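You operate a simulated robot arm through the tools that you are given. There is no shell and no other tool.

You are at the controls of a simulated robot arm. One attempt, no reset.

## Task
Swap the yellow-banded ring for the blue-banded one, clamp it and fit the gauge named on the card.
Fine: the gauge goes in the clamped ring's hole; stand the old ring on the cork mat.
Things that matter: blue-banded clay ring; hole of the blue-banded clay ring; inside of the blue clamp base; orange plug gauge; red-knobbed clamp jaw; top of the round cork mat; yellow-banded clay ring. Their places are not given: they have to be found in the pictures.

It is judged by the outcome, as a careful person would: the job done as asked, and still so three seconds after it is handed in. It fails if anything else is knocked over, pushed out of place, dropped, spilled or broken.

## Robot
A 7-joint arm with a two-finger gripper, fixed in place. Base frame: the origin is on the floor under the middle of its stand, x ahead of it, y to its left, z up; the work surface is at about z = 800. Units: mm, degrees, N and s.
With the tool pointing down near the work surface it reaches from about 340 to 720 mm from the base axis. Its first joint turns from -66.0 to 66.0 degrees. Payload 2.45 kg.
The tool frame sits at the grasp point between the pads (the TCP): z along the fingers, y along the line on which they close. The tips reach 26 mm beyond it. The gripper opens to 96 mm; its body begins 69 mm behind the TCP.
Orientation is told as [roll, pitch, yaw] about the base's x, y, z axes, in that order, counted from this pose: with the fingers straight down and closing along the base's y, the tool's x points along the base's -x, its y along +y and its z along -z.

## Interface
- The arm moves only by the tool arm_command. Its argument "moves" is a list of rows, each a list of 7 numbers: the finger opening in mm, from 0 to 96, then the shift along the base's x, y, z in mm, then the turn, a rotation vector about the base's x, y, z in degrees. In form: [[jaw, x, y, z, wx, wy, wz], ...]. A call has 1 to 20 rows; each row is the pose to reach, as a shift and turn from the pose commanded when the call began. Rows are played at 5 a second. More than 50 mm and 8.6 degrees between two rows, or a gripper value outside its range, and nothing of the call is played. A pose out of reach is approached as far as the arm can. The call stops where the force on the tool passes 40 N (or 10 N more than at its start, if that is more) or the arm is blocked; 0.2 s more then pass. The fingers move at their own pace (about 50 mm/s each) and stop on an object; they squeeze with about 23 N. The grip force told is the motor's: it shows also when the fingers shut on nothing. Time passes only in rows, and 0.2 s behind the last, so rows that repeat a pose let the fingers close. It gives the time, the measured TCP pose, the force on the tool (base axes), the opening and the grip force at its end, in the units of the frame above (readings bear some noise), with the torque about the TCP (base axes, N m) and any sound that the robot's microphone picked up.
- Cameras (640 x 400 px; columns grow to the right, rows downward): "scene" is fixed at [148.9, -386.3, 1417.1]; the picture's right is [0.86, -0.51, 0.00], its down [-0.35, -0.59, -0.73] and it looks along [0.37, 0.62, -0.69] (base axes); focal length 326 px, centre (320, 200). "wrist" rides on the gripper at [82, 3, -98] in the tool frame; the picture's right is [-0.04, 1.00, 0.00], its down [-0.73, -0.03, -0.68] and it looks along [-0.68, -0.03, 0.73] (tool axes); focal length 256 px, centre (320, 200).
- snapshot(camera): a new picture of that camera. It takes no simulated time.
- measure_at(camera, pixels): for up to 12 pixels [column, row] of the newest picture of that camera ("zoom" is the newest enlarged one), the place [x, y, z] in the base frame of the surface seen there, good to about 2 mm, but the place of the scene camera against the robot may be out by one fixed shift of up to 12 mm in any direction. It takes no simulated time.
- close_up(camera, box): a new picture of the part [left, top, right, bottom] of that camera's present view, enlarged. It takes no simulated time.
- finish_job(): hands the job in; it is judged then, once.

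Open the gripper and draw the arm clear of the work before you hand the job in, unless the task says otherwise.

The tools are called after ">>>" as a command line: name --pt "numbers of a row" for each row, then --argument value for the rest, lists and objects as JSON in quotes. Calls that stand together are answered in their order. arm_command: Moves the arm, as the interface text tells. Its arguments: {"type":"object","properties":{"moves":{"type":"array"}},"required":["moves"]} The other tools are called the same way: snapshot (camera) takes a picture; measure_at (camera, pixels) gives the place of the surface under pixels of a picture; close_up (camera, box) takes an enlarged picture of a part of a camera's view; finish_job () hands the job in.

At the start:

```text
clock: 0.0
tool_pos: [346.5, -87.2, 1094.2]
orientation: [0.1, 0.0, 0.1]
contact_force: [0.4, 0.1, 0.5]
moment: [0.05, -0.04, -0.01]
gripper_width: 96.3
gripper_force: 0.0
```

scene: 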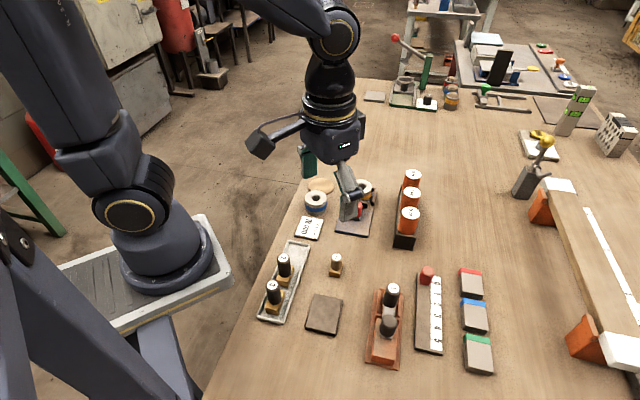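
wrist: 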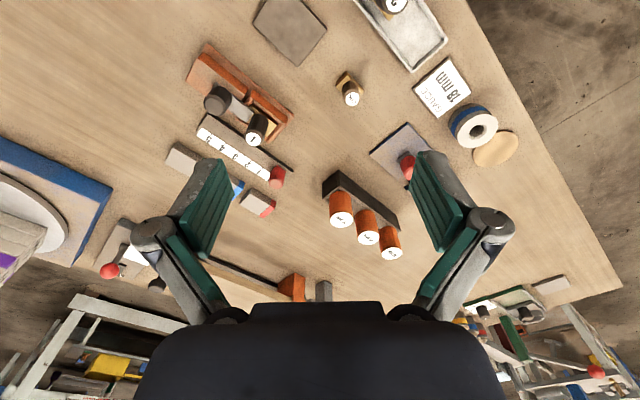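

The scene shows a blue-banded ring near (316,204), a clamp fixture near (355,205) with a yellow ring perhaps at (365,188), a card at (308,228), and orange gauges at (408,205). I take enlarged views of these areas.

>>> close_up --camera "scene" --box '[280, 150, 440, 250]'

>>> close_up --camera "wrist" --box '[310, 50, 550, 270]'

>>> close_up --camera "scene" --box '[250, 230, 510, 390]'

```text
4.00 times, centred on (360, 200) of scene
```

zoom: 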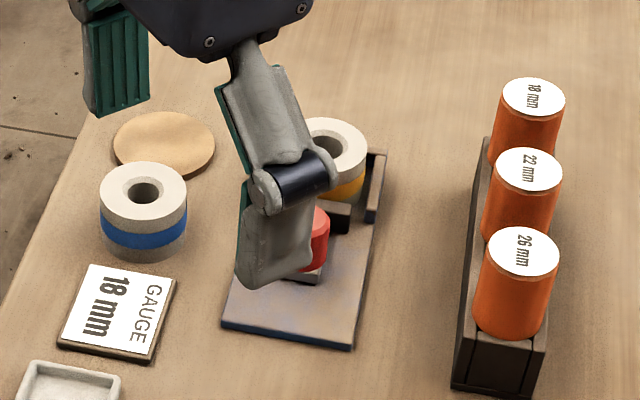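

```text
1.82 times, centred on (430, 160) of wrist
```

zoom: 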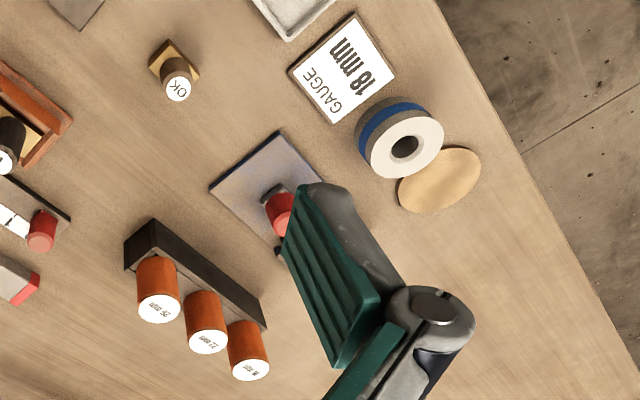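

```text
2.46 times, centred on (380, 310) of scene
```

zoom: 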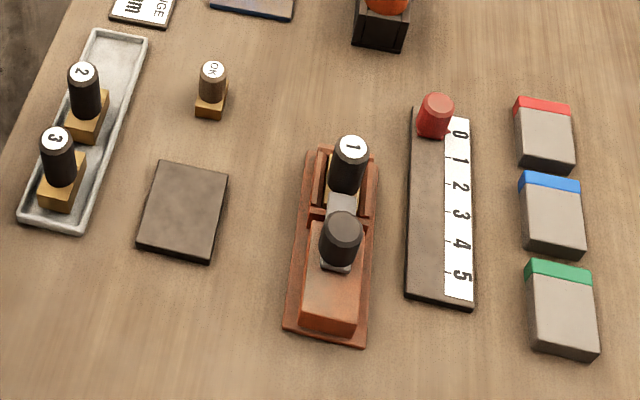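

The card says 18 mm and the 18 mm gauge is the farthest in the rack (zoom row top). I measure approximate places from the scene picture before moving the arm aside.

>>> measure_at --camera "scene" --pixels '[[315, 197], [319, 186], [308, 228], [367, 187], [413, 174], [411, 193], [410, 213], [345, 228], [360, 212], [374, 190], [335, 265], [350, 80]]'

>>> measure_at --camera "wrist" --pixels '[[465, 126], [490, 150], [441, 88], [408, 160], [389, 253], [367, 237], [340, 219], [395, 148], [470, 120]]'

```text
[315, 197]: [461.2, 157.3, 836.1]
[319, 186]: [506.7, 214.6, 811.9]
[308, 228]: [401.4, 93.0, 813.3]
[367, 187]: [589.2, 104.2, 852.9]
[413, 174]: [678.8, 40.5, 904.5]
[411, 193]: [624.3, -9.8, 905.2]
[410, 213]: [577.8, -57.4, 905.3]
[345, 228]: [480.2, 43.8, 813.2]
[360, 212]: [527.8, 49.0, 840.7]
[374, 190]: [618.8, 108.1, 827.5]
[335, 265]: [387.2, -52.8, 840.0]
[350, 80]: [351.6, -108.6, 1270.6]
```

```text
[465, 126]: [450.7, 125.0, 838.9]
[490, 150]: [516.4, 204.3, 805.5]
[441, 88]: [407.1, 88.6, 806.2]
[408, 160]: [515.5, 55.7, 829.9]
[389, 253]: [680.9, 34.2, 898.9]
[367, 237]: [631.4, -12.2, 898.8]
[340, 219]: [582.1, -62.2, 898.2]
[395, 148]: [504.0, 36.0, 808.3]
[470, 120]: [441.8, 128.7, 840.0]
```

The gripper hides the clamp in both views; wrist and scene places agree within about 7 mm. I move the arm sideways toward +y to look into the clamp from both cameras.

>>> arm_command --pt "96 0 40 0 0 0 0" --pt "96 0 80 0 0 0 0" --pt "96 0 120 0 0 0 0" --pt "96 0 160 0 0 0 0" --pt "96 0 180 0 0 0 0"

>>> snapshot --camera "scene"

>>> snapshot --camera "wrist"

>>> close_up --camera "scene" --box '[290, 150, 440, 245]'

>>> close_up --camera "wrist" --box '[230, 70, 430, 230]'

```text
clock: 1.2
tool_pos: [345.2, 94.6, 1094.2]
orientation: [-0.1, -0.1, 0.0]
contact_force: [0.0, -0.5, 0.4]
moment: [0.0, -0.02, -0.01]
gripper_width: 95.9
gripper_force: 0.1
```

```text
taken
```

scene: 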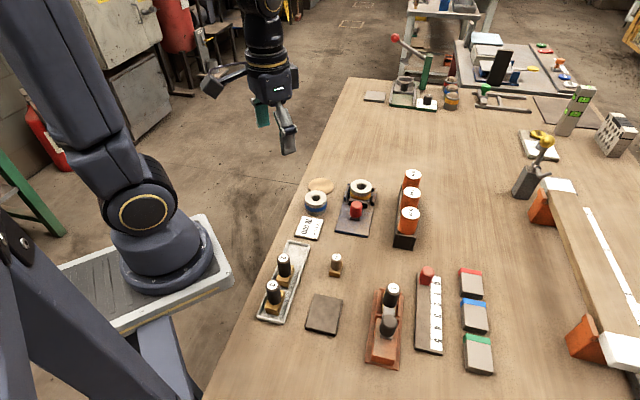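

```text
taken
```

wrist: 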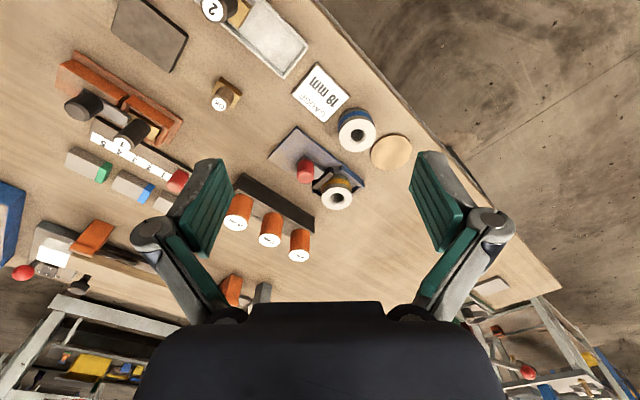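

```text
4.21 times, centred on (365, 198) of scene
```

zoom: 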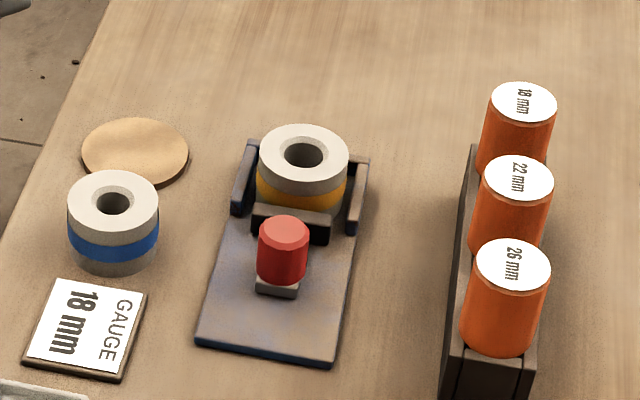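

```text
2.50 times, centred on (330, 150) of wrist
```

zoom: 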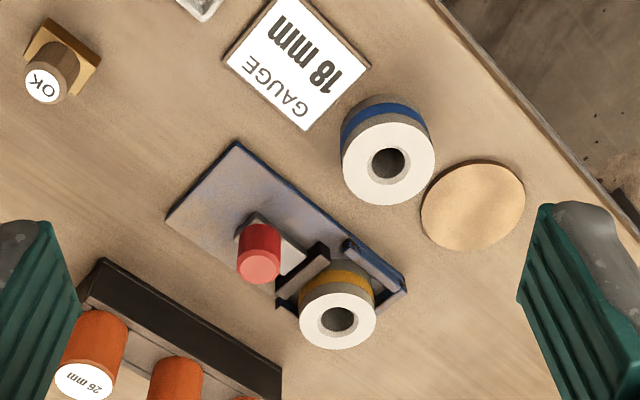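

The 18 mm label sits on the farthest gauge, and the clamp has a nest with walls at its far end with the red-knobbed jaw on the near side. I measure ring tops, walls, knob, mat and gauges in the wrist zoom.

>>> measure_at --camera "zoom" --pixels '[[310, 325], [366, 322], [337, 298], [338, 343], [259, 267], [240, 148], [168, 216], [275, 300], [405, 285], [320, 255], [285, 285], [350, 245]]'

>>> measure_at --camera "wrist" --pixels '[[343, 132], [372, 130], [358, 121], [358, 150], [375, 152], [408, 152], [390, 135], [390, 168], [299, 260], [270, 244], [237, 227], [300, 248]]'

```text
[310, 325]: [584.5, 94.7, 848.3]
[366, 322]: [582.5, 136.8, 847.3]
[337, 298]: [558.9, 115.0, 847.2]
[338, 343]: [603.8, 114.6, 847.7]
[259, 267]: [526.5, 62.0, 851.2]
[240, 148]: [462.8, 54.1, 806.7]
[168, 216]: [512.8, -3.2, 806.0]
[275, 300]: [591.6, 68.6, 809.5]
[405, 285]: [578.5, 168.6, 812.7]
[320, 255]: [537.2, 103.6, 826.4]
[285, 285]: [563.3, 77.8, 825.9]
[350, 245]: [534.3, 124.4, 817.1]
```

```text
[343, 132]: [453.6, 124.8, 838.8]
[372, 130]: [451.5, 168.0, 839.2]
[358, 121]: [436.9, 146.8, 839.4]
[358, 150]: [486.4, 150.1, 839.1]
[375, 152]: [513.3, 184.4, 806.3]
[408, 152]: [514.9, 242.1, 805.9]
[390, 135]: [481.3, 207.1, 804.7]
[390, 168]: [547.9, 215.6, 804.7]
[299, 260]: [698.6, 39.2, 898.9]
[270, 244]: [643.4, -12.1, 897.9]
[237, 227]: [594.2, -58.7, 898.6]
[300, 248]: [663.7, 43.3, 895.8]
```

The ring tops are at about z 847 (yellow, in the base) and 839 (blue), with outer diameters about 56 mm. I move in lower for a closer view of the clamp nest.

>>> arm_command --pt "96 20 0 -30 0 0 0" --pt "96 40 5 -60 0 0 0" --pt "96 60 10 -90 0 0 0" --pt "96 80 15 -120 0 0 0"

>>> snapshot --camera "wrist"

>>> close_up --camera "wrist" --box '[200, 60, 440, 210]'

>>> close_up --camera "scene" --box '[330, 175, 390, 240]'

```text
clock: 2.2
tool_pos: [426.5, 108.8, 973.3]
orientation: [0.0, 0.0, 0.0]
contact_force: [-0.5, 0.1, -1.0]
moment: [0.0, -0.01, 0.0]
gripper_width: 95.6
gripper_force: 0.1
```

```text
taken
```

wrist: 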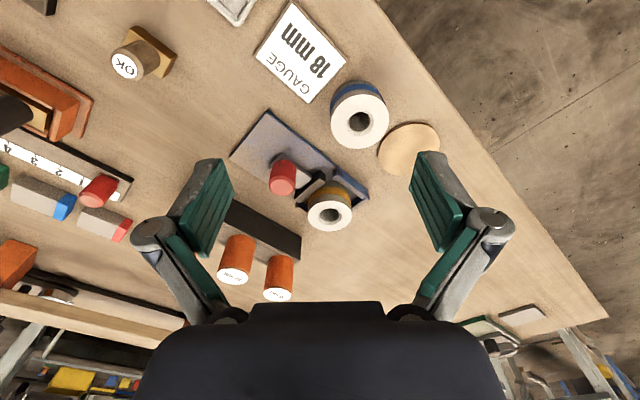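

```text
2.67 times, centred on (320, 135) of wrist
```

zoom: 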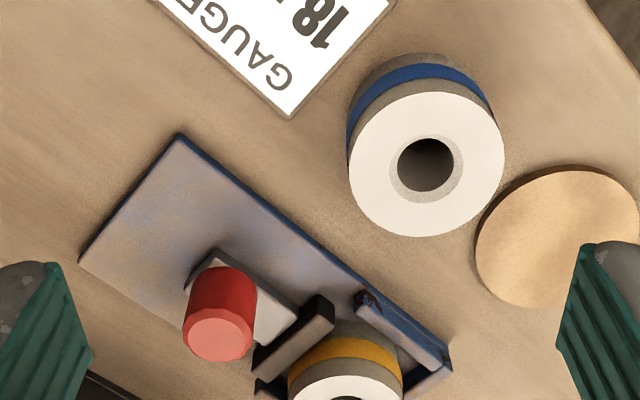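

```text
6.15 times, centred on (360, 208) of scene
```

zoom: 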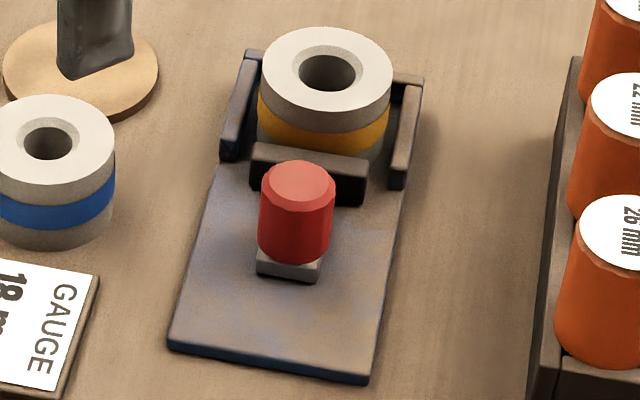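

I can see the nest: two side walls, a back wall, and the jaw's crossbar against the yellow ring. I take another enlarged wrist view of the nest and measure it.

>>> close_up --camera "wrist" --box '[220, 100, 400, 240]'

```text
2.86 times, centred on (310, 170) of wrist
```

zoom: 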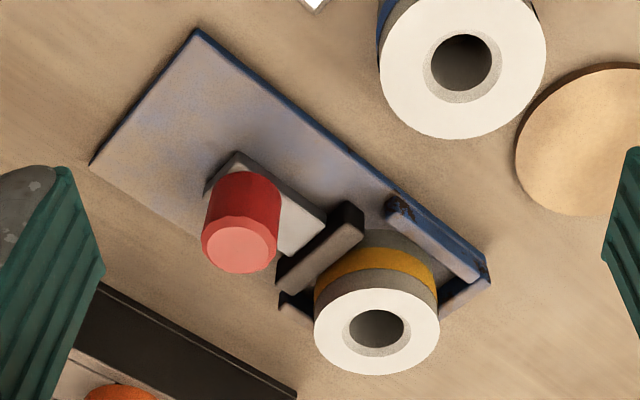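

The yellow ring's top spans zoom (314–440, 288–375), the base corners are near (196,30), (92,163), (490,285), and knob top near (238,248). I measure these points.

>>> measure_at --camera "zoom" --pixels '[[318, 331], [436, 331], [377, 292], [377, 371], [205, 246], [272, 246], [238, 226], [238, 270], [196, 33], [96, 162], [487, 268], [440, 240]]'

>>> measure_at --camera "zoom" --pixels '[[383, 65], [541, 65], [462, 3], [462, 134], [434, 65], [491, 65], [357, 215], [284, 270], [280, 293], [300, 245], [320, 215], [403, 205]]'

>>> measure_at --camera "wrist" --pixels '[[380, 152], [437, 150], [408, 125], [408, 172], [408, 148], [332, 118], [387, 118], [359, 96], [359, 147], [306, 212], [352, 212], [329, 230]]'

```text
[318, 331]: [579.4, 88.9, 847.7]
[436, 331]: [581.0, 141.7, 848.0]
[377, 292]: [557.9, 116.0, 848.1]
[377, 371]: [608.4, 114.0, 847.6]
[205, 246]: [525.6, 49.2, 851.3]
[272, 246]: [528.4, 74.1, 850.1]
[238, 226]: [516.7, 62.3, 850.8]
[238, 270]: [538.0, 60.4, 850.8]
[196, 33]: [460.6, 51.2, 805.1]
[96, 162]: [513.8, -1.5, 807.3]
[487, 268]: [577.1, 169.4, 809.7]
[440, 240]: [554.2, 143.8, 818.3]
```

```text
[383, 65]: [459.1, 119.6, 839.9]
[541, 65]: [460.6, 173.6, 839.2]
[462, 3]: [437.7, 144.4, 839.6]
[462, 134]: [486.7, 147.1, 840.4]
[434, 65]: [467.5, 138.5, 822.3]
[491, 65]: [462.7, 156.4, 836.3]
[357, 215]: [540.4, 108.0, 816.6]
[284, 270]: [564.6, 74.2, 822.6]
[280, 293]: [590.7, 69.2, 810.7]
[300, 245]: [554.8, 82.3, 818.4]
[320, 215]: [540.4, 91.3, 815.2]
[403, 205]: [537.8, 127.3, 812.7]
```

```text
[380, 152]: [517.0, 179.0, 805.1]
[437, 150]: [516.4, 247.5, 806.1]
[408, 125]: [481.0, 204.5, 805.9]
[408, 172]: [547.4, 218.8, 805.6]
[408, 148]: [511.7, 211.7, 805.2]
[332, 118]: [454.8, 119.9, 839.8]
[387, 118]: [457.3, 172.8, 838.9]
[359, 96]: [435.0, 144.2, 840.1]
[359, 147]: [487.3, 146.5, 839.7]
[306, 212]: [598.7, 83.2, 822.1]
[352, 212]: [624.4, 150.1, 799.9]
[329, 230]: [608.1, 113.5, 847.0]
```

Estimates: yellow ring centre ≈ (583,115), top 848; blue ring ≈ (461,146), top 840; mat ≈ (515,213), top 805.5; knob ≈ (527,61.5), top 851; the clamp axis lies at about 45° between x and y. I go above the knob and turn the tool by 45° so the fingers close across the clamp axis.

>>> arm_command --pt "80 17 -8 0 0 0 7.5" --pt "70 34 -16 0 0 0 15" --pt "60 51 -24 -5 0 0 22.5" --pt "60 68 -32 -10 0 0 30" --pt "60 85 -40 -15 0 0 37.5" --pt "60 101 -47 -20 0 0 45" --pt "60 101 -47 -20 0 0 45"

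>>> snapshot --camera "wrist"

>>> snapshot --camera "scene"

>>> close_up --camera "wrist" --box '[220, 60, 420, 220]'

```text
clock: 3.8
tool_pos: [527.5, 60.3, 955.9]
orientation: [0.0, 0.1, 45.2]
contact_force: [0.2, -0.5, 0.2]
moment: [0.03, 0.01, 0.0]
gripper_width: 60.0
gripper_force: 0.0
```

```text
taken
```

wrist: 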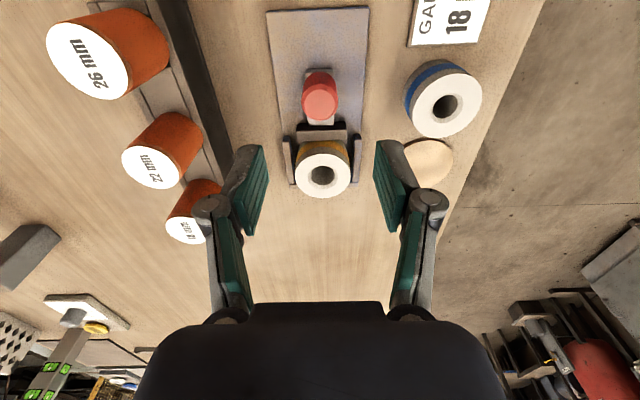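

```text
taken
```

scene: 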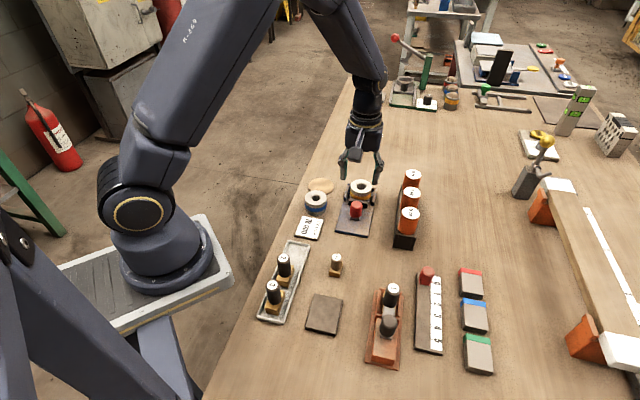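

```text
2.50 times, centred on (320, 140) of wrist
```

zoom: 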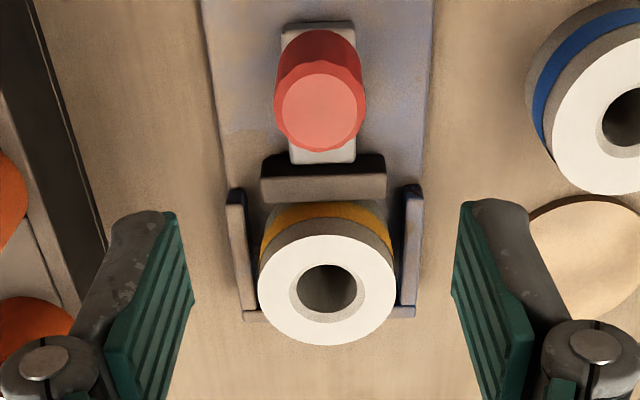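

The view is now aligned with the clamp's axis (base edges converge symmetrically about column 318). I measure the knob, the crossbar, the walls and the ring in this zoom.

>>> measure_at --camera "zoom" --pixels '[[279, 107], [362, 107], [320, 78], [320, 147], [262, 290], [393, 290], [327, 240], [327, 340], [240, 250], [410, 250], [270, 190], [378, 190]]'

>>> measure_at --camera "zoom" --pixels '[[235, 200], [247, 317], [410, 312], [252, 317], [320, 30], [320, 156], [293, 290], [360, 290], [327, 268], [327, 315], [220, 100], [422, 100]]'

>>> measure_at --camera "wrist" --pixels '[[412, 104], [480, 104], [446, 74], [446, 136], [152, 168], [185, 230], [188, 219], [175, 120], [205, 195], [407, 165], [452, 162], [430, 185]]'

```text
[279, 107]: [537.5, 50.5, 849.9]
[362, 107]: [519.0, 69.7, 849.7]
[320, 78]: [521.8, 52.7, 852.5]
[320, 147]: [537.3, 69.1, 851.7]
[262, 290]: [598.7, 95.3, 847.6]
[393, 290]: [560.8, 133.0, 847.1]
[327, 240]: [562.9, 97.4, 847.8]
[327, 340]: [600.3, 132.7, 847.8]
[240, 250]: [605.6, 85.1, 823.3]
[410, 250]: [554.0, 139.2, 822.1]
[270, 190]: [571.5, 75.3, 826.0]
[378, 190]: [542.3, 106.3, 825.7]
```

```text
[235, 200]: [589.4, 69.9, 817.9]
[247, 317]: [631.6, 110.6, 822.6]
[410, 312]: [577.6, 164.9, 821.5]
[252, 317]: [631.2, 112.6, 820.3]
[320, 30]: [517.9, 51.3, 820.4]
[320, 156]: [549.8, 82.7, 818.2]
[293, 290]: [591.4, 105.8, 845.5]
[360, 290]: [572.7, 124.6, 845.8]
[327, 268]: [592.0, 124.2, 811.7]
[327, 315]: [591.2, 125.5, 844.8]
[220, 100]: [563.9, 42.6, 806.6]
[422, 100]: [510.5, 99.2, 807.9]
```

```text
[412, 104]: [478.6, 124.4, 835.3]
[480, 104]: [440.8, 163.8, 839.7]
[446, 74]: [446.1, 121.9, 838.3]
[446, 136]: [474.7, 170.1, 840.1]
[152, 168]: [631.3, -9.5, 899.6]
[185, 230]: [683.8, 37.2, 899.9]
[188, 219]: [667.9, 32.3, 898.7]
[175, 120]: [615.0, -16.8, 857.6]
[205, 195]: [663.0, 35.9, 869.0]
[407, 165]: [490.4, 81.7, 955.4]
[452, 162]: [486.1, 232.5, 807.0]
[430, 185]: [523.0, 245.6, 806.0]
```

Walls' tops are about z 823, the crossbar 826, knob centre about (529,60.7) with top 851, and ring centre about (582,115). I lower the open fingers around the knob to TCP z ≈ 852 and close on it.

>>> arm_command --pt "60 1.5 -0.8 -30 0 0 45" --pt "60 1.5 -0.8 -60 0 0 45" --pt "60 1.5 -0.8 -85 0 0 45" --pt "60 1.5 -0.8 -102 0 0 45" --pt "60 1.5 -0.8 -102 0 0 45"

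>>> snapshot --camera "wrist"

>>> close_up --camera "scene" --box '[320, 150, 400, 240]'

```text
refused: row 1 steps farther than a row can; nothing moved
```

```text
taken
```

wrist: 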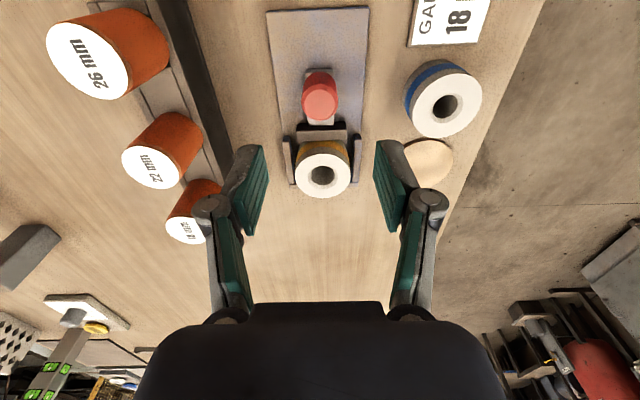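

```text
4.44 times, centred on (360, 195) of scene
```

zoom: 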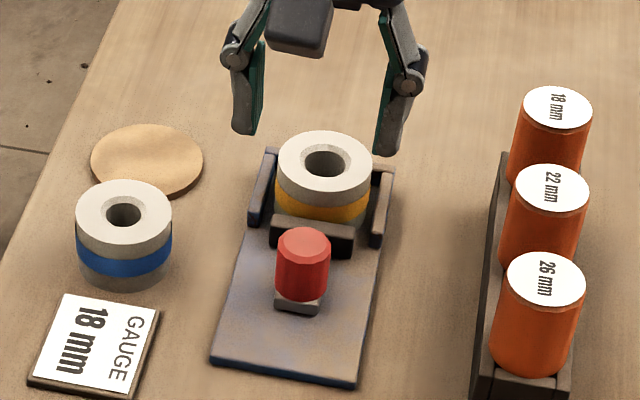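

The call was refused because turns are counted from the present pose, so I repeat it with zero turn. The picture still shows the arm above the knob with free space to go down.

>>> arm_command --pt "60 1.5 -0.8 -30 0 0 0" --pt "60 1.5 -0.8 -60 0 0 0" --pt "60 1.5 -0.8 -85 0 0 0" --pt "60 1.5 -0.8 -102 0 0 0" --pt "60 1.5 -0.8 -102 0 0 0"

>>> snapshot --camera "wrist"

>>> close_up --camera "scene" --box '[320, 150, 400, 240]'

```text
clock: 5.0
tool_pos: [528.7, 61.3, 853.0]
orientation: [-0.1, -0.1, 45.0]
contact_force: [-0.6, 0.3, 0.6]
moment: [0.03, -0.02, -0.02]
gripper_width: 59.8
gripper_force: 0.1
```

```text
taken
```

wrist: 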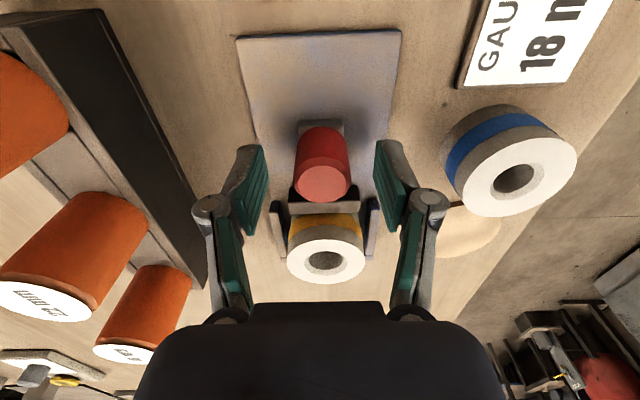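

```text
4.44 times, centred on (360, 195) of scene
```

zoom: 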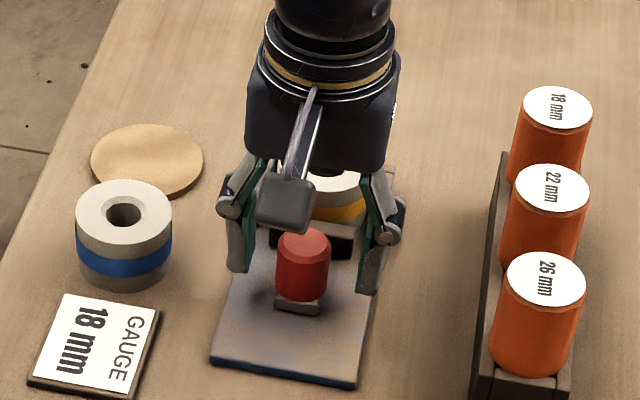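

The knob at (322,170) sits between the pads, centred. I close the fingers on it.

>>> arm_command --pt "40 0 0 0 0 0 0" --pt "20 0 0 0 0 0 0" --pt "10 0 0 0 0 0 0" --pt "10 0 0 0 0 0 0" --pt "10 0 0 0 0 0 0"

>>> snapshot --camera "wrist"

```text
clock: 6.2
tool_pos: [527.7, 61.5, 852.9]
orientation: [0.1, 0.0, 45.0]
contact_force: [-8.0, 7.8, 2.5]
moment: [0.12, 0.19, 0.05]
gripper_width: 29.5
gripper_force: 44.6
```

```text
taken
```

wrist: 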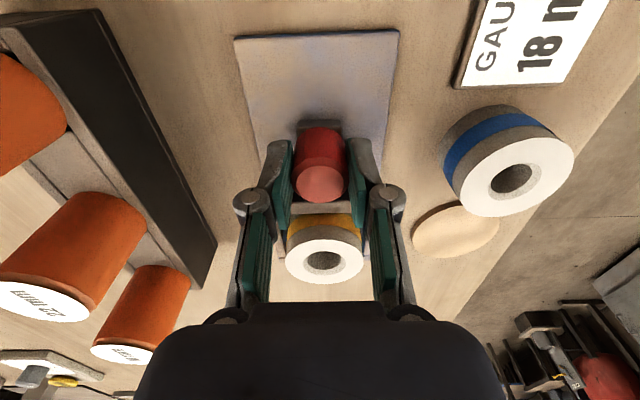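

The fingers hold the knob (29.5 mm wide) with a small sideways force, so I shift about 1 mm to relieve it and pull the jaw back along the clamp axis by some 10 mm first.

>>> arm_command --pt "10 -0.8 0.8 0 0 0 0" --pt "10 -2.8 -1.2 0 0 0 0" --pt "10 -4.8 -3.2 0 0 0 0" --pt "10 -6.8 -5.2 0 0 0 0" --pt "10 -8.8 -7.2 0 0 0 0"

>>> snapshot --camera "wrist"

>>> close_up --camera "scene" --box '[320, 150, 400, 240]'

```text
clock: 7.4
tool_pos: [519.5, 53.3, 853.0]
orientation: [0.0, -0.2, 44.9]
contact_force: [-5.1, 5.8, 12.4]
moment: [-0.05, 0.35, -0.02]
gripper_width: 29.2
gripper_force: 44.8
```

```text
taken
```

wrist: 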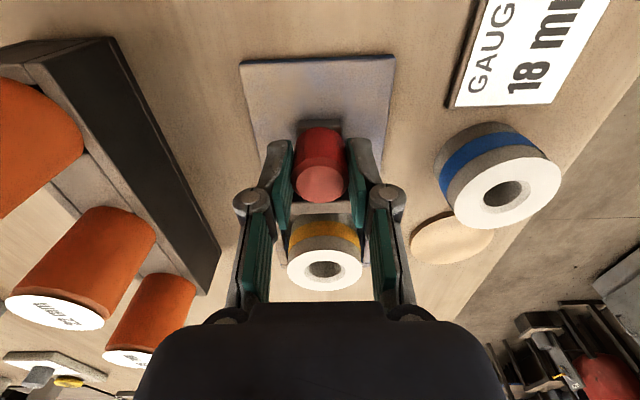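

```text
4.44 times, centred on (360, 195) of scene
```

zoom: 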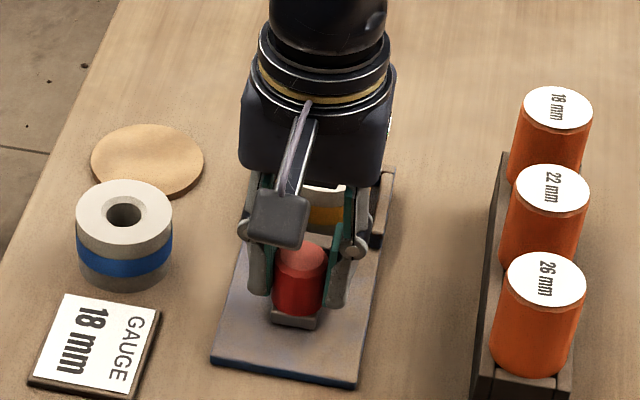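

The jaw follows: the gap between bar and ring opens. There is some upward force, so I raise a hair and pull another ~14 mm along the axis.

>>> arm_command --pt "10 -0.5 0.5 0.5 0 0 0" --pt "10 -2.5 -1.5 0.5 0 0 0" --pt "10 -4.5 -3.5 0.5 0 0 0" --pt "10 -6.5 -5.5 0.5 0 0 0" --pt "10 -8.5 -7.5 0.5 0 0 0" --pt "10 -10.5 -9.5 0.5 0 0 0"

>>> snapshot --camera "wrist"

>>> close_up --camera "scene" --box '[320, 150, 400, 240]'

```text
clock: 8.8
tool_pos: [510.8, 42.8, 853.4]
orientation: [0.1, 0.1, 45.0]
contact_force: [1.0, -0.6, 0.6]
moment: [-0.09, 0.03, 0.02]
gripper_width: 29.2
gripper_force: 44.5
```

```text
taken
```

wrist: 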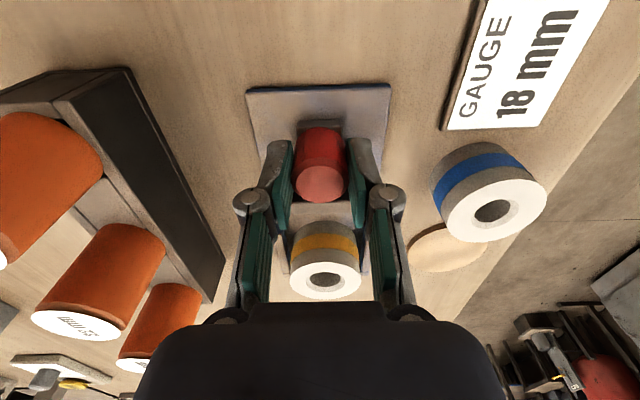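

```text
4.44 times, centred on (360, 195) of scene
```

zoom: 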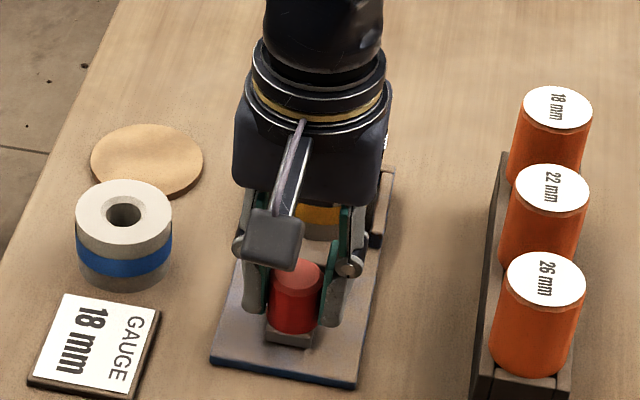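

The jaw is about 25 mm back, the base has not moved, and forces are near zero. I open the fingers and rise, then look again.

>>> arm_command --pt "40 0 0 0 0 0 0" --pt "60 0 0 0 0 0 0" --pt "66 0 0 0 0 0 0" --pt "66 0 0 30 0 0 0" --pt "66 0 0 65 0 0 0" --pt "66 10 10 100 0 0 0" --pt "66 20 20 100 0 0 0"

>>> snapshot --camera "wrist"

>>> close_up --camera "wrist" --box '[220, 60, 420, 220]'

>>> close_up --camera "scene" --box '[320, 150, 400, 240]'

```text
clock: 10.4
tool_pos: [528.4, 63.0, 952.8]
orientation: [-0.1, 0.0, 45.1]
contact_force: [-0.3, -1.1, -0.2]
moment: [0.0, 0.03, -0.04]
gripper_width: 66.2
gripper_force: 0.1
```

```text
taken
```

wrist: 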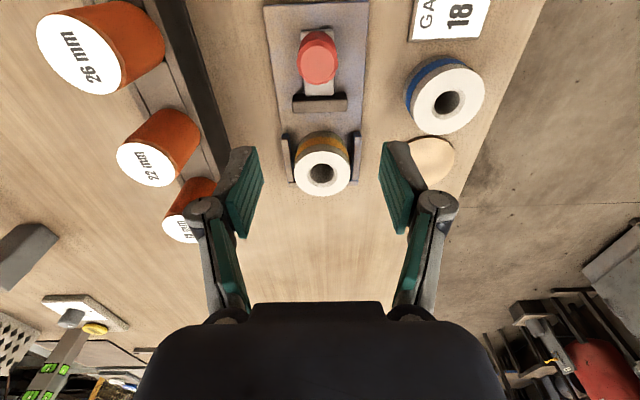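

```text
2.50 times, centred on (320, 140) of wrist
```

zoom: 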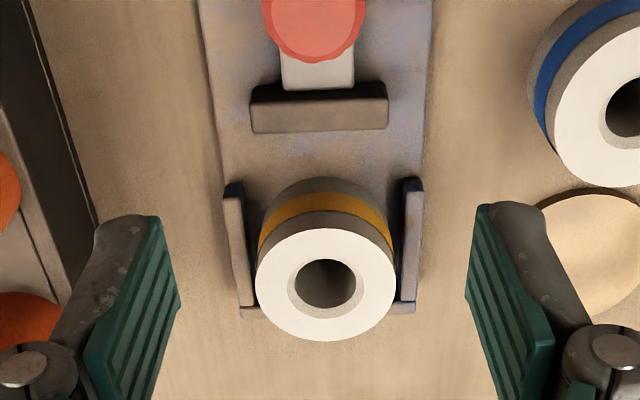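

```text
4.44 times, centred on (360, 195) of scene
```

zoom: 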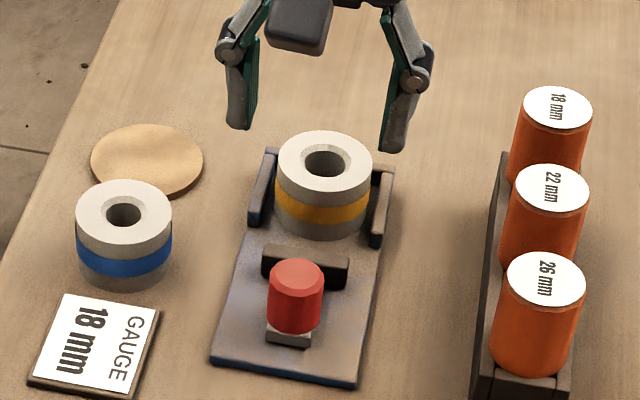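

The jaw stays open with a clear gap to the ring. I measure the yellow ring's rim, walls, and the nest in this zoom to place the grip.

>>> measure_at --camera "zoom" --pixels '[[259, 283], [392, 283], [326, 231], [326, 337], [280, 245], [372, 245], [280, 325], [372, 325], [291, 283], [361, 283], [326, 262], [326, 314]]'

>>> measure_at --camera "zoom" --pixels '[[228, 200], [245, 200], [240, 300], [256, 300], [411, 190], [418, 200], [400, 200], [405, 300], [397, 295], [249, 312], [408, 308], [320, 110]]'

```text
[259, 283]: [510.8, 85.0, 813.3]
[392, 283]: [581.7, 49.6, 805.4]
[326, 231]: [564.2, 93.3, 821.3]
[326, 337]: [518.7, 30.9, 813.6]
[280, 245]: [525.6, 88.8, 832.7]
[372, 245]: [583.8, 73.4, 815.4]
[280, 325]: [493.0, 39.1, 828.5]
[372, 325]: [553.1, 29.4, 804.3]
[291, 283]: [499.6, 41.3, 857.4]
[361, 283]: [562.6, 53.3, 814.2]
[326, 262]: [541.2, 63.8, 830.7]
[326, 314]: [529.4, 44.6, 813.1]
```

```text
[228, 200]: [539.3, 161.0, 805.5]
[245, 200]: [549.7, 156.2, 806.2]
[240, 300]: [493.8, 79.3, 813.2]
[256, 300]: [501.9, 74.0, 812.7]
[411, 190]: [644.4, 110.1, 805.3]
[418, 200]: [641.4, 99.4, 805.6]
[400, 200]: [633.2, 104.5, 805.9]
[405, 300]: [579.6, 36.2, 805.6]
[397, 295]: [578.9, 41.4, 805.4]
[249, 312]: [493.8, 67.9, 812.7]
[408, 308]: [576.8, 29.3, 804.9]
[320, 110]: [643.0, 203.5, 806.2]
```

Those readings belonged to the scene zoom (the newest one). I retake the wrist zoom and measure again.

>>> close_up --camera "wrist" --box '[220, 60, 420, 220]'

>>> measure_at --camera "zoom" --pixels '[[259, 283], [392, 283], [326, 231], [326, 337], [280, 245], [372, 245], [280, 325], [372, 325], [291, 283], [361, 283], [326, 262], [326, 314]]'

>>> measure_at --camera "zoom" --pixels '[[228, 200], [242, 230], [240, 300], [254, 290], [411, 190], [418, 200], [402, 230], [413, 290], [401, 290], [249, 312], [408, 308], [320, 110]]'

```text
2.50 times, centred on (320, 140) of wrist
```

zoom: 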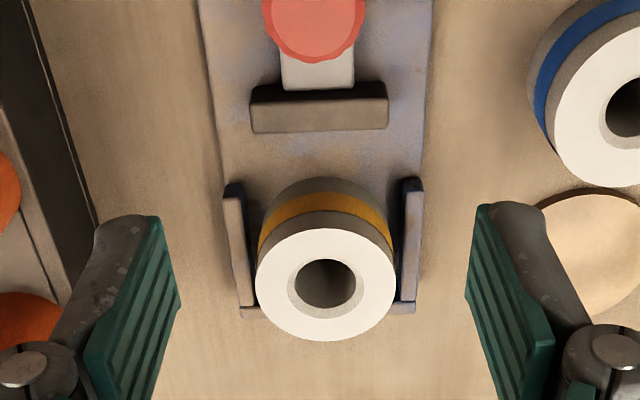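

```text
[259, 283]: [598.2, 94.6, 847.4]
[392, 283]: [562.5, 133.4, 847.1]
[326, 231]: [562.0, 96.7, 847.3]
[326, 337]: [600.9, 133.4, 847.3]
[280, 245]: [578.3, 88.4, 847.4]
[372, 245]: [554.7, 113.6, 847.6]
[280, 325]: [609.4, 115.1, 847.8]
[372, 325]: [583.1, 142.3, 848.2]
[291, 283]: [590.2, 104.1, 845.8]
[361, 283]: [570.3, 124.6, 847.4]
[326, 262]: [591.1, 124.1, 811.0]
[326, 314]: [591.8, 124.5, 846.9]
```

```text
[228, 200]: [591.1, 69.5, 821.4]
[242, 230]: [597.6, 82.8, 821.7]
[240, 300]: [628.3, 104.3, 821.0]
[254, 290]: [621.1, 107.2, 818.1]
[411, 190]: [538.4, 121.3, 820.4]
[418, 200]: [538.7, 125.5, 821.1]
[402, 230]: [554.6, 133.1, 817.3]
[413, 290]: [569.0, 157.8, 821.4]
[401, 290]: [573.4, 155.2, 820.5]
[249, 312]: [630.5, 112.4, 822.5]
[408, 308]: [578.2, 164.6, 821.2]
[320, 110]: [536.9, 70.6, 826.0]
```

Yellow ring centre ≈ (581.2,114.7), top 847.5; wall tops 822. I open to 76 mm, move over the ring and go down to TCP z ≈ 852 so the tips (826) stay above the walls.

>>> arm_command --pt "76 26 25.5 0 0 0 0" --pt "76 51.9 51 0 0 0 0" --pt "76 51.9 51 -40 0 0 0" --pt "76 51.9 51 -80 0 0 0" --pt "76 51.9 51 -101 0 0 0" --pt "76 51.9 51 -101 0 0 0"

>>> snapshot --camera "wrist"

>>> close_up --camera "scene" --box '[320, 140, 400, 240]'

```text
clock: 11.8
tool_pos: [581.1, 115.2, 852.1]
orientation: [0.0, 0.0, 45.1]
contact_force: [-0.5, -0.4, 0.3]
moment: [-0.01, 0.02, -0.01]
gripper_width: 76.1
gripper_force: 0.0
```

```text
taken
```

wrist: 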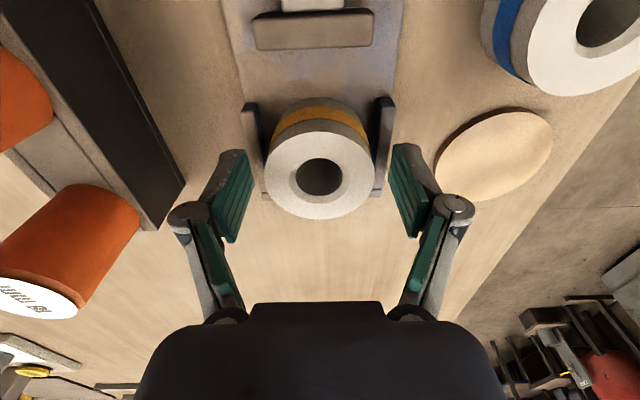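

```text
4.00 times, centred on (360, 190) of scene
```

zoom: 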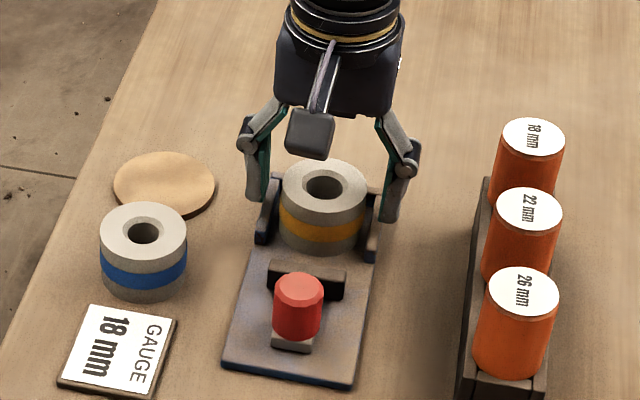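

The ring (318,175 in the wrist view) is centred between the pads and the tips are just above the walls. I close the fingers on the ring.

>>> arm_command --pt "66 0 0 0 0 0 0" --pt "60 0 0 0 0 0 0" --pt "54 0 0 0 0 0 0" --pt "48 0 0 0 0 0 0" --pt "48 0 0 0 0 0 0" --pt "48 0 0 0 0 0 0"

>>> snapshot --camera "wrist"

```text
clock: 13.2
tool_pos: [581.4, 114.5, 852.0]
orientation: [0.0, 0.1, 45.0]
contact_force: [0.6, -1.1, 1.5]
moment: [-0.05, 0.03, 0.03]
gripper_width: 57.8
gripper_force: 23.1
```

```text
taken
```

wrist: 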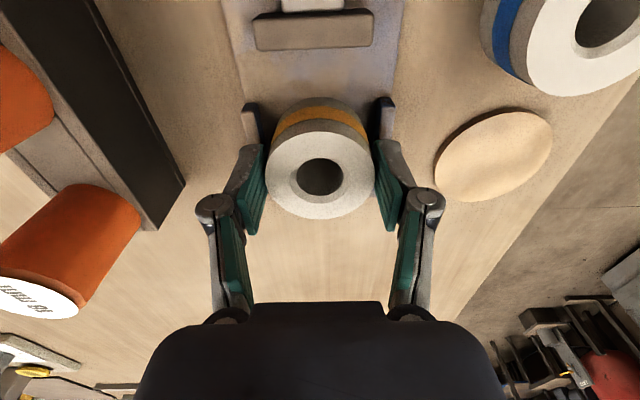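

Gripped at 57.8 mm with 23 N. I lift straight up 60 mm.

>>> arm_command --pt "48 0 0 5 0 0 0" --pt "48 0 0 15 0 0 0" --pt "48 0 0 35 0 0 0" --pt "48 0 0 60 0 0 0" --pt "48 0 0 60 0 0 0"

>>> snapshot --camera "wrist"

>>> close_up --camera "scene" --box '[300, 130, 400, 240]'

```text
clock: 14.4
tool_pos: [581.5, 113.5, 911.8]
orientation: [0.0, 0.0, 45.0]
contact_force: [0.7, -0.5, -0.9]
moment: [-0.02, 0.01, -0.02]
gripper_width: 57.9
gripper_force: 22.6
```

```text
taken
```

wrist: 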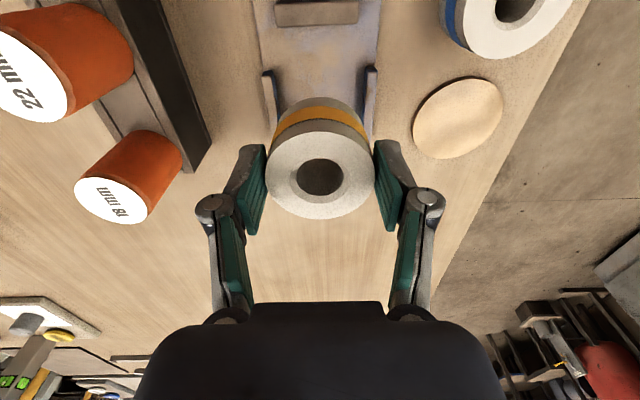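

```text
3.64 times, centred on (350, 185) of scene
```

zoom: 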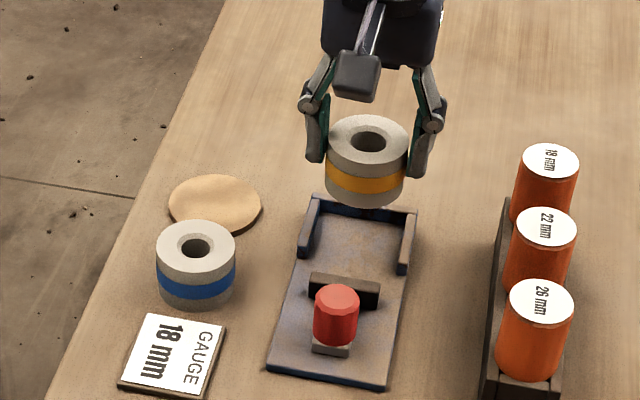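

The ring is held and clear. I measure its rim in the grip, the mat's edge (413–502, 78–160), the empty nest, and the 18 mm gauge's top near (113,200).

>>> measure_at --camera "wrist" --pixels '[[270, 178], [371, 178], [320, 137], [320, 217], [416, 120], [500, 117], [459, 81], [459, 156], [428, 97], [487, 142], [428, 145], [487, 93]]'

>>> measure_at --camera "wrist" --pixels '[[79, 196], [148, 200], [113, 182], [113, 221], [127, 150], [150, 165], [168, 180], [180, 150], [165, 130], [195, 120], [205, 165], [320, 60]]'

>>> close_up --camera "wrist" --box '[60, 90, 230, 240]'

```text
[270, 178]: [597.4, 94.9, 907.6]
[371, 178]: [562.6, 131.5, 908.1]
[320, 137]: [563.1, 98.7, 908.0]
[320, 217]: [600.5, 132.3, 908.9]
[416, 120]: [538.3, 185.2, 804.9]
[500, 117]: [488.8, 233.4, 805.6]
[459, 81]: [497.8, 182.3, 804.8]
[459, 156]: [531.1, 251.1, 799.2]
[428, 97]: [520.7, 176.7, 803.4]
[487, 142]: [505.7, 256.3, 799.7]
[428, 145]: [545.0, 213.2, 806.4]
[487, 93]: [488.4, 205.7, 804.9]
```

```text
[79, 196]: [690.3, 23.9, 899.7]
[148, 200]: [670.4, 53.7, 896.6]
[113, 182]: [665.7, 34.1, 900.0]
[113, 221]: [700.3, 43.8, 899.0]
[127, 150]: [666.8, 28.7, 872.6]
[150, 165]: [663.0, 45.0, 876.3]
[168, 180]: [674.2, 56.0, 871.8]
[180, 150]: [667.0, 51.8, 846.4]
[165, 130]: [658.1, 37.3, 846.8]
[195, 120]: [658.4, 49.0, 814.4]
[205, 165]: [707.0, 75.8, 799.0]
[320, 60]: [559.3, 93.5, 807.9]
```

```text
2.67 times, centred on (145, 165) of wrist
```

zoom: 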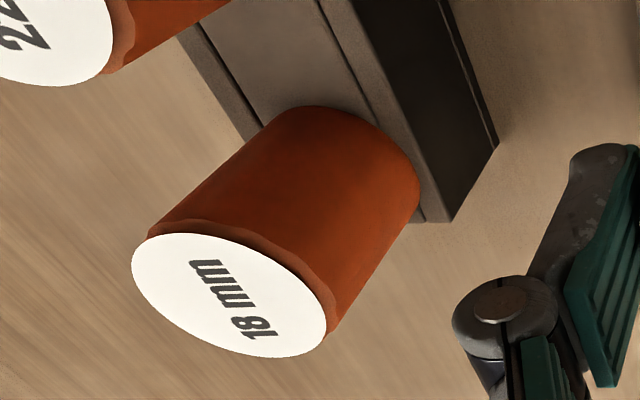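

The ring is centred in the grip, with its bottom about 44 mm below the TCP; the mat's circle fits centre (514.7,213), top 805.3. I carry the ring over the mat and lower to just above it.

>>> arm_command --pt "48 -16 24 0 0 0 0" --pt "48 -32 48 0 0 0 0" --pt "48 -48 72 0 0 0 0" --pt "48 -66.5 98.3 0 0 0 0" --pt "48 -66.5 98.3 -25 0 0 0" --pt "48 -66.5 98.3 -50 0 0 0" --pt "48 -66.5 98.3 -56 0 0 0" --pt "48 -66.5 98.3 -56 0 0 0"

>>> snapshot --camera "wrist"

>>> close_up --camera "scene" --box '[280, 140, 380, 240]'

```text
clock: 16.2
tool_pos: [515.3, 212.9, 856.1]
orientation: [-0.1, 0.0, 45.0]
contact_force: [0.2, -0.2, -2.3]
moment: [-0.01, -0.03, 0.03]
gripper_width: 57.8
gripper_force: 22.9
```

```text
taken
```

wrist: 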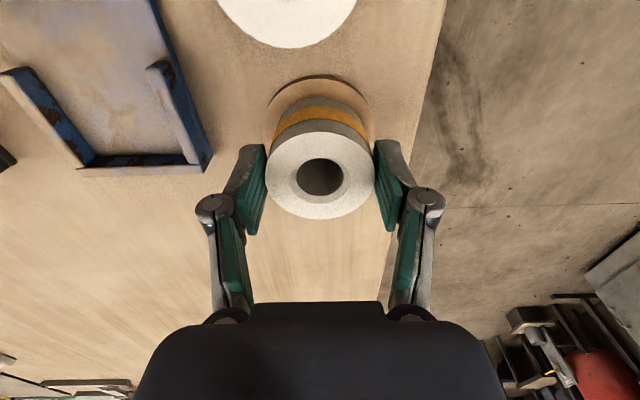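

```text
4.00 times, centred on (330, 190) of scene
```

zoom: 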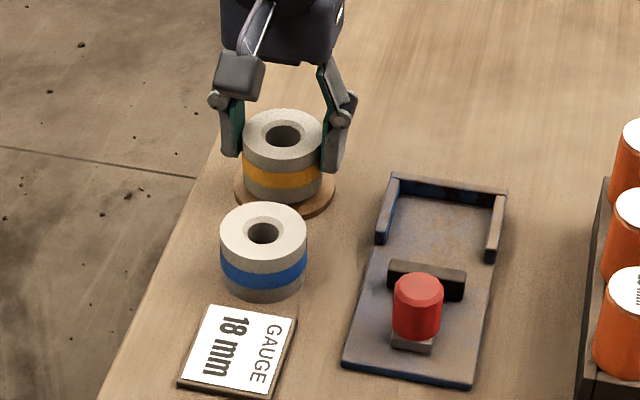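

The ring hovers over the mat, centred. I lower slowly in small steps and watch the vertical force.

>>> arm_command --pt "48 0 0 -2 0 0 0" --pt "48 0 0 -4 0 0 0" --pt "48 0 0 -5 0 0 0" --pt "48 0 0 -5.7 0 0 0" --pt "48 0 0 -5.7 0 0 0"

```text
clock: 17.4
tool_pos: [515.7, 213.2, 850.6]
orientation: [0.1, 0.0, 45.1]
contact_force: [-0.5, 0.6, -1.0]
moment: [-0.03, 0.01, -0.04]
gripper_width: 57.9
gripper_force: 23.2
```

No contact yet (force z ≈ −1). I creep down half a millimetre at a time.

>>> arm_command --pt "48 0 0 -0.5 0 0 0" --pt "48 0 0 -1 0 0 0" --pt "48 0 0 -1 0 0 0"

>>> close_up --camera "scene" --box '[290, 150, 350, 210]'

```text
clock: 18.2
tool_pos: [515.7, 213.4, 849.7]
orientation: [0.1, 0.0, 45.0]
contact_force: [-1.6, -1.5, 11.5]
moment: [-0.16, 0.28, -0.05]
gripper_width: 57.7
gripper_force: 22.7
```

```text
6.67 times, centred on (320, 180) of scene
```

zoom: 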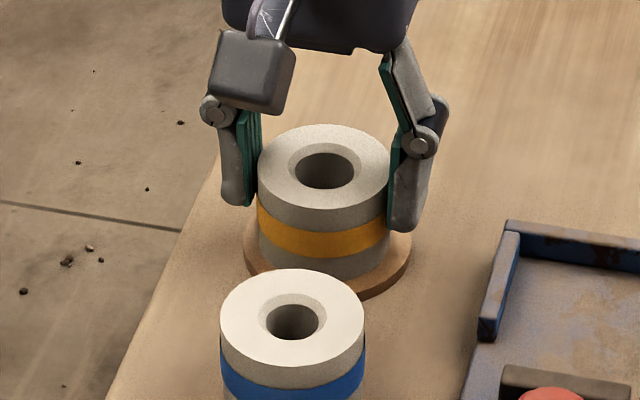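

Contact at 11.5 N: the ring stands on the mat. I open the fingers to 70 mm, then rise straight up.

>>> arm_command --pt "58 0 0 -0.6 0 0 0" --pt "64 0 0 -0.4 0 0 0" --pt "70 0 0 -0.4 0 0 0" --pt "72 0 0 -0.4 0 0 0" --pt "72 0 0 20 0 0 0" --pt "72 0 0 55 0 0 0" --pt "72 0 0 90 0 0 0" --pt "72 0 0 90 0 0 0"

>>> snapshot --camera "wrist"

>>> close_up --camera "scene" --box '[290, 150, 410, 240]'

```text
clock: 20.0
tool_pos: [513.5, 212.9, 939.5]
orientation: [0.0, -0.1, 45.0]
contact_force: [0.1, 0.0, 0.6]
moment: [-0.02, 0.05, 0.02]
gripper_width: 71.6
gripper_force: 0.1
```

```text
taken
```

wrist: 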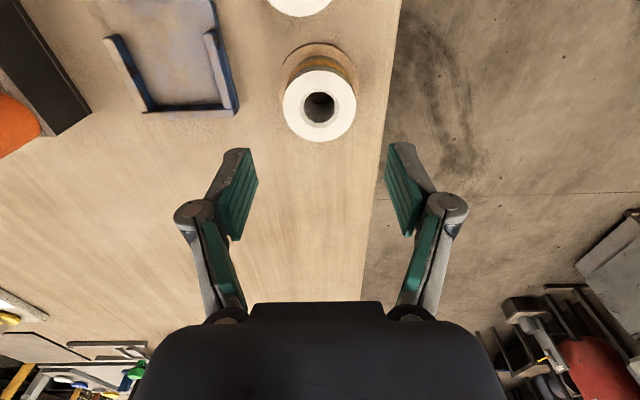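

```text
4.44 times, centred on (350, 195) of scene
```

zoom: 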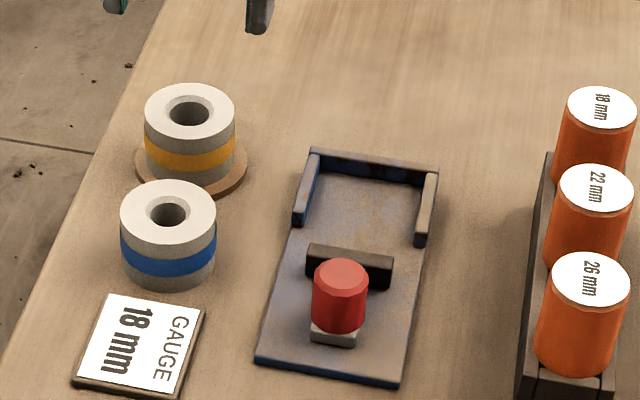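

The yellow ring stands on the mat. I now move above the blue ring at about (461.3,146.4) and check its place from there.

>>> arm_command --pt "76 -18 -22 0 0 0 0" --pt "76 -36 -44 0 0 0 0" --pt "76 -53.4 -66.6 0 0 0 0" --pt "76 -53.4 -66.6 0 0 0 0"

>>> snapshot --camera "wrist"

>>> close_up --camera "wrist" --box '[220, 40, 420, 200]'

```text
clock: 21.0
tool_pos: [460.1, 145.4, 939.6]
orientation: [0.1, 0.0, 44.9]
contact_force: [-0.3, 0.6, -1.0]
moment: [0.01, -0.01, 0.02]
gripper_width: 76.2
gripper_force: 0.0
```

```text
taken
```

wrist: 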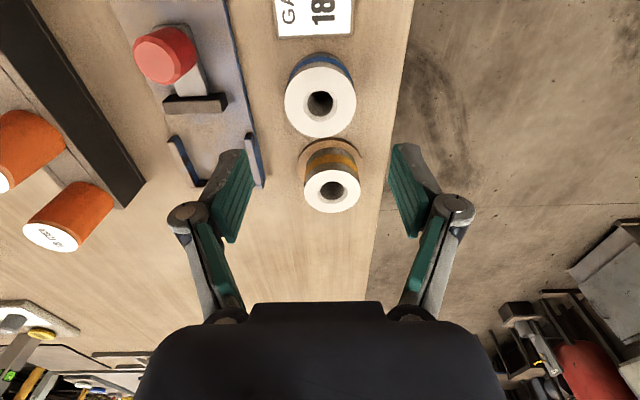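

```text
2.50 times, centred on (320, 120) of wrist
```

zoom: 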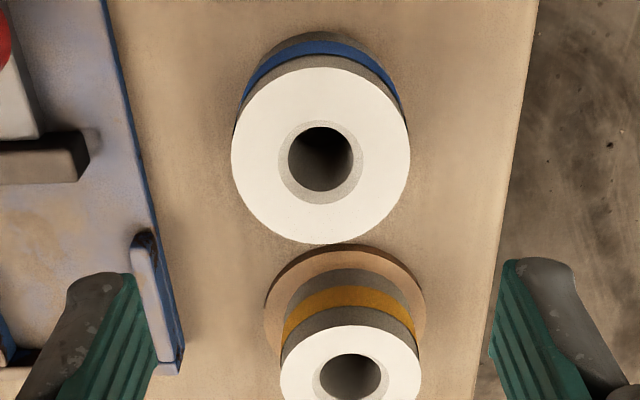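

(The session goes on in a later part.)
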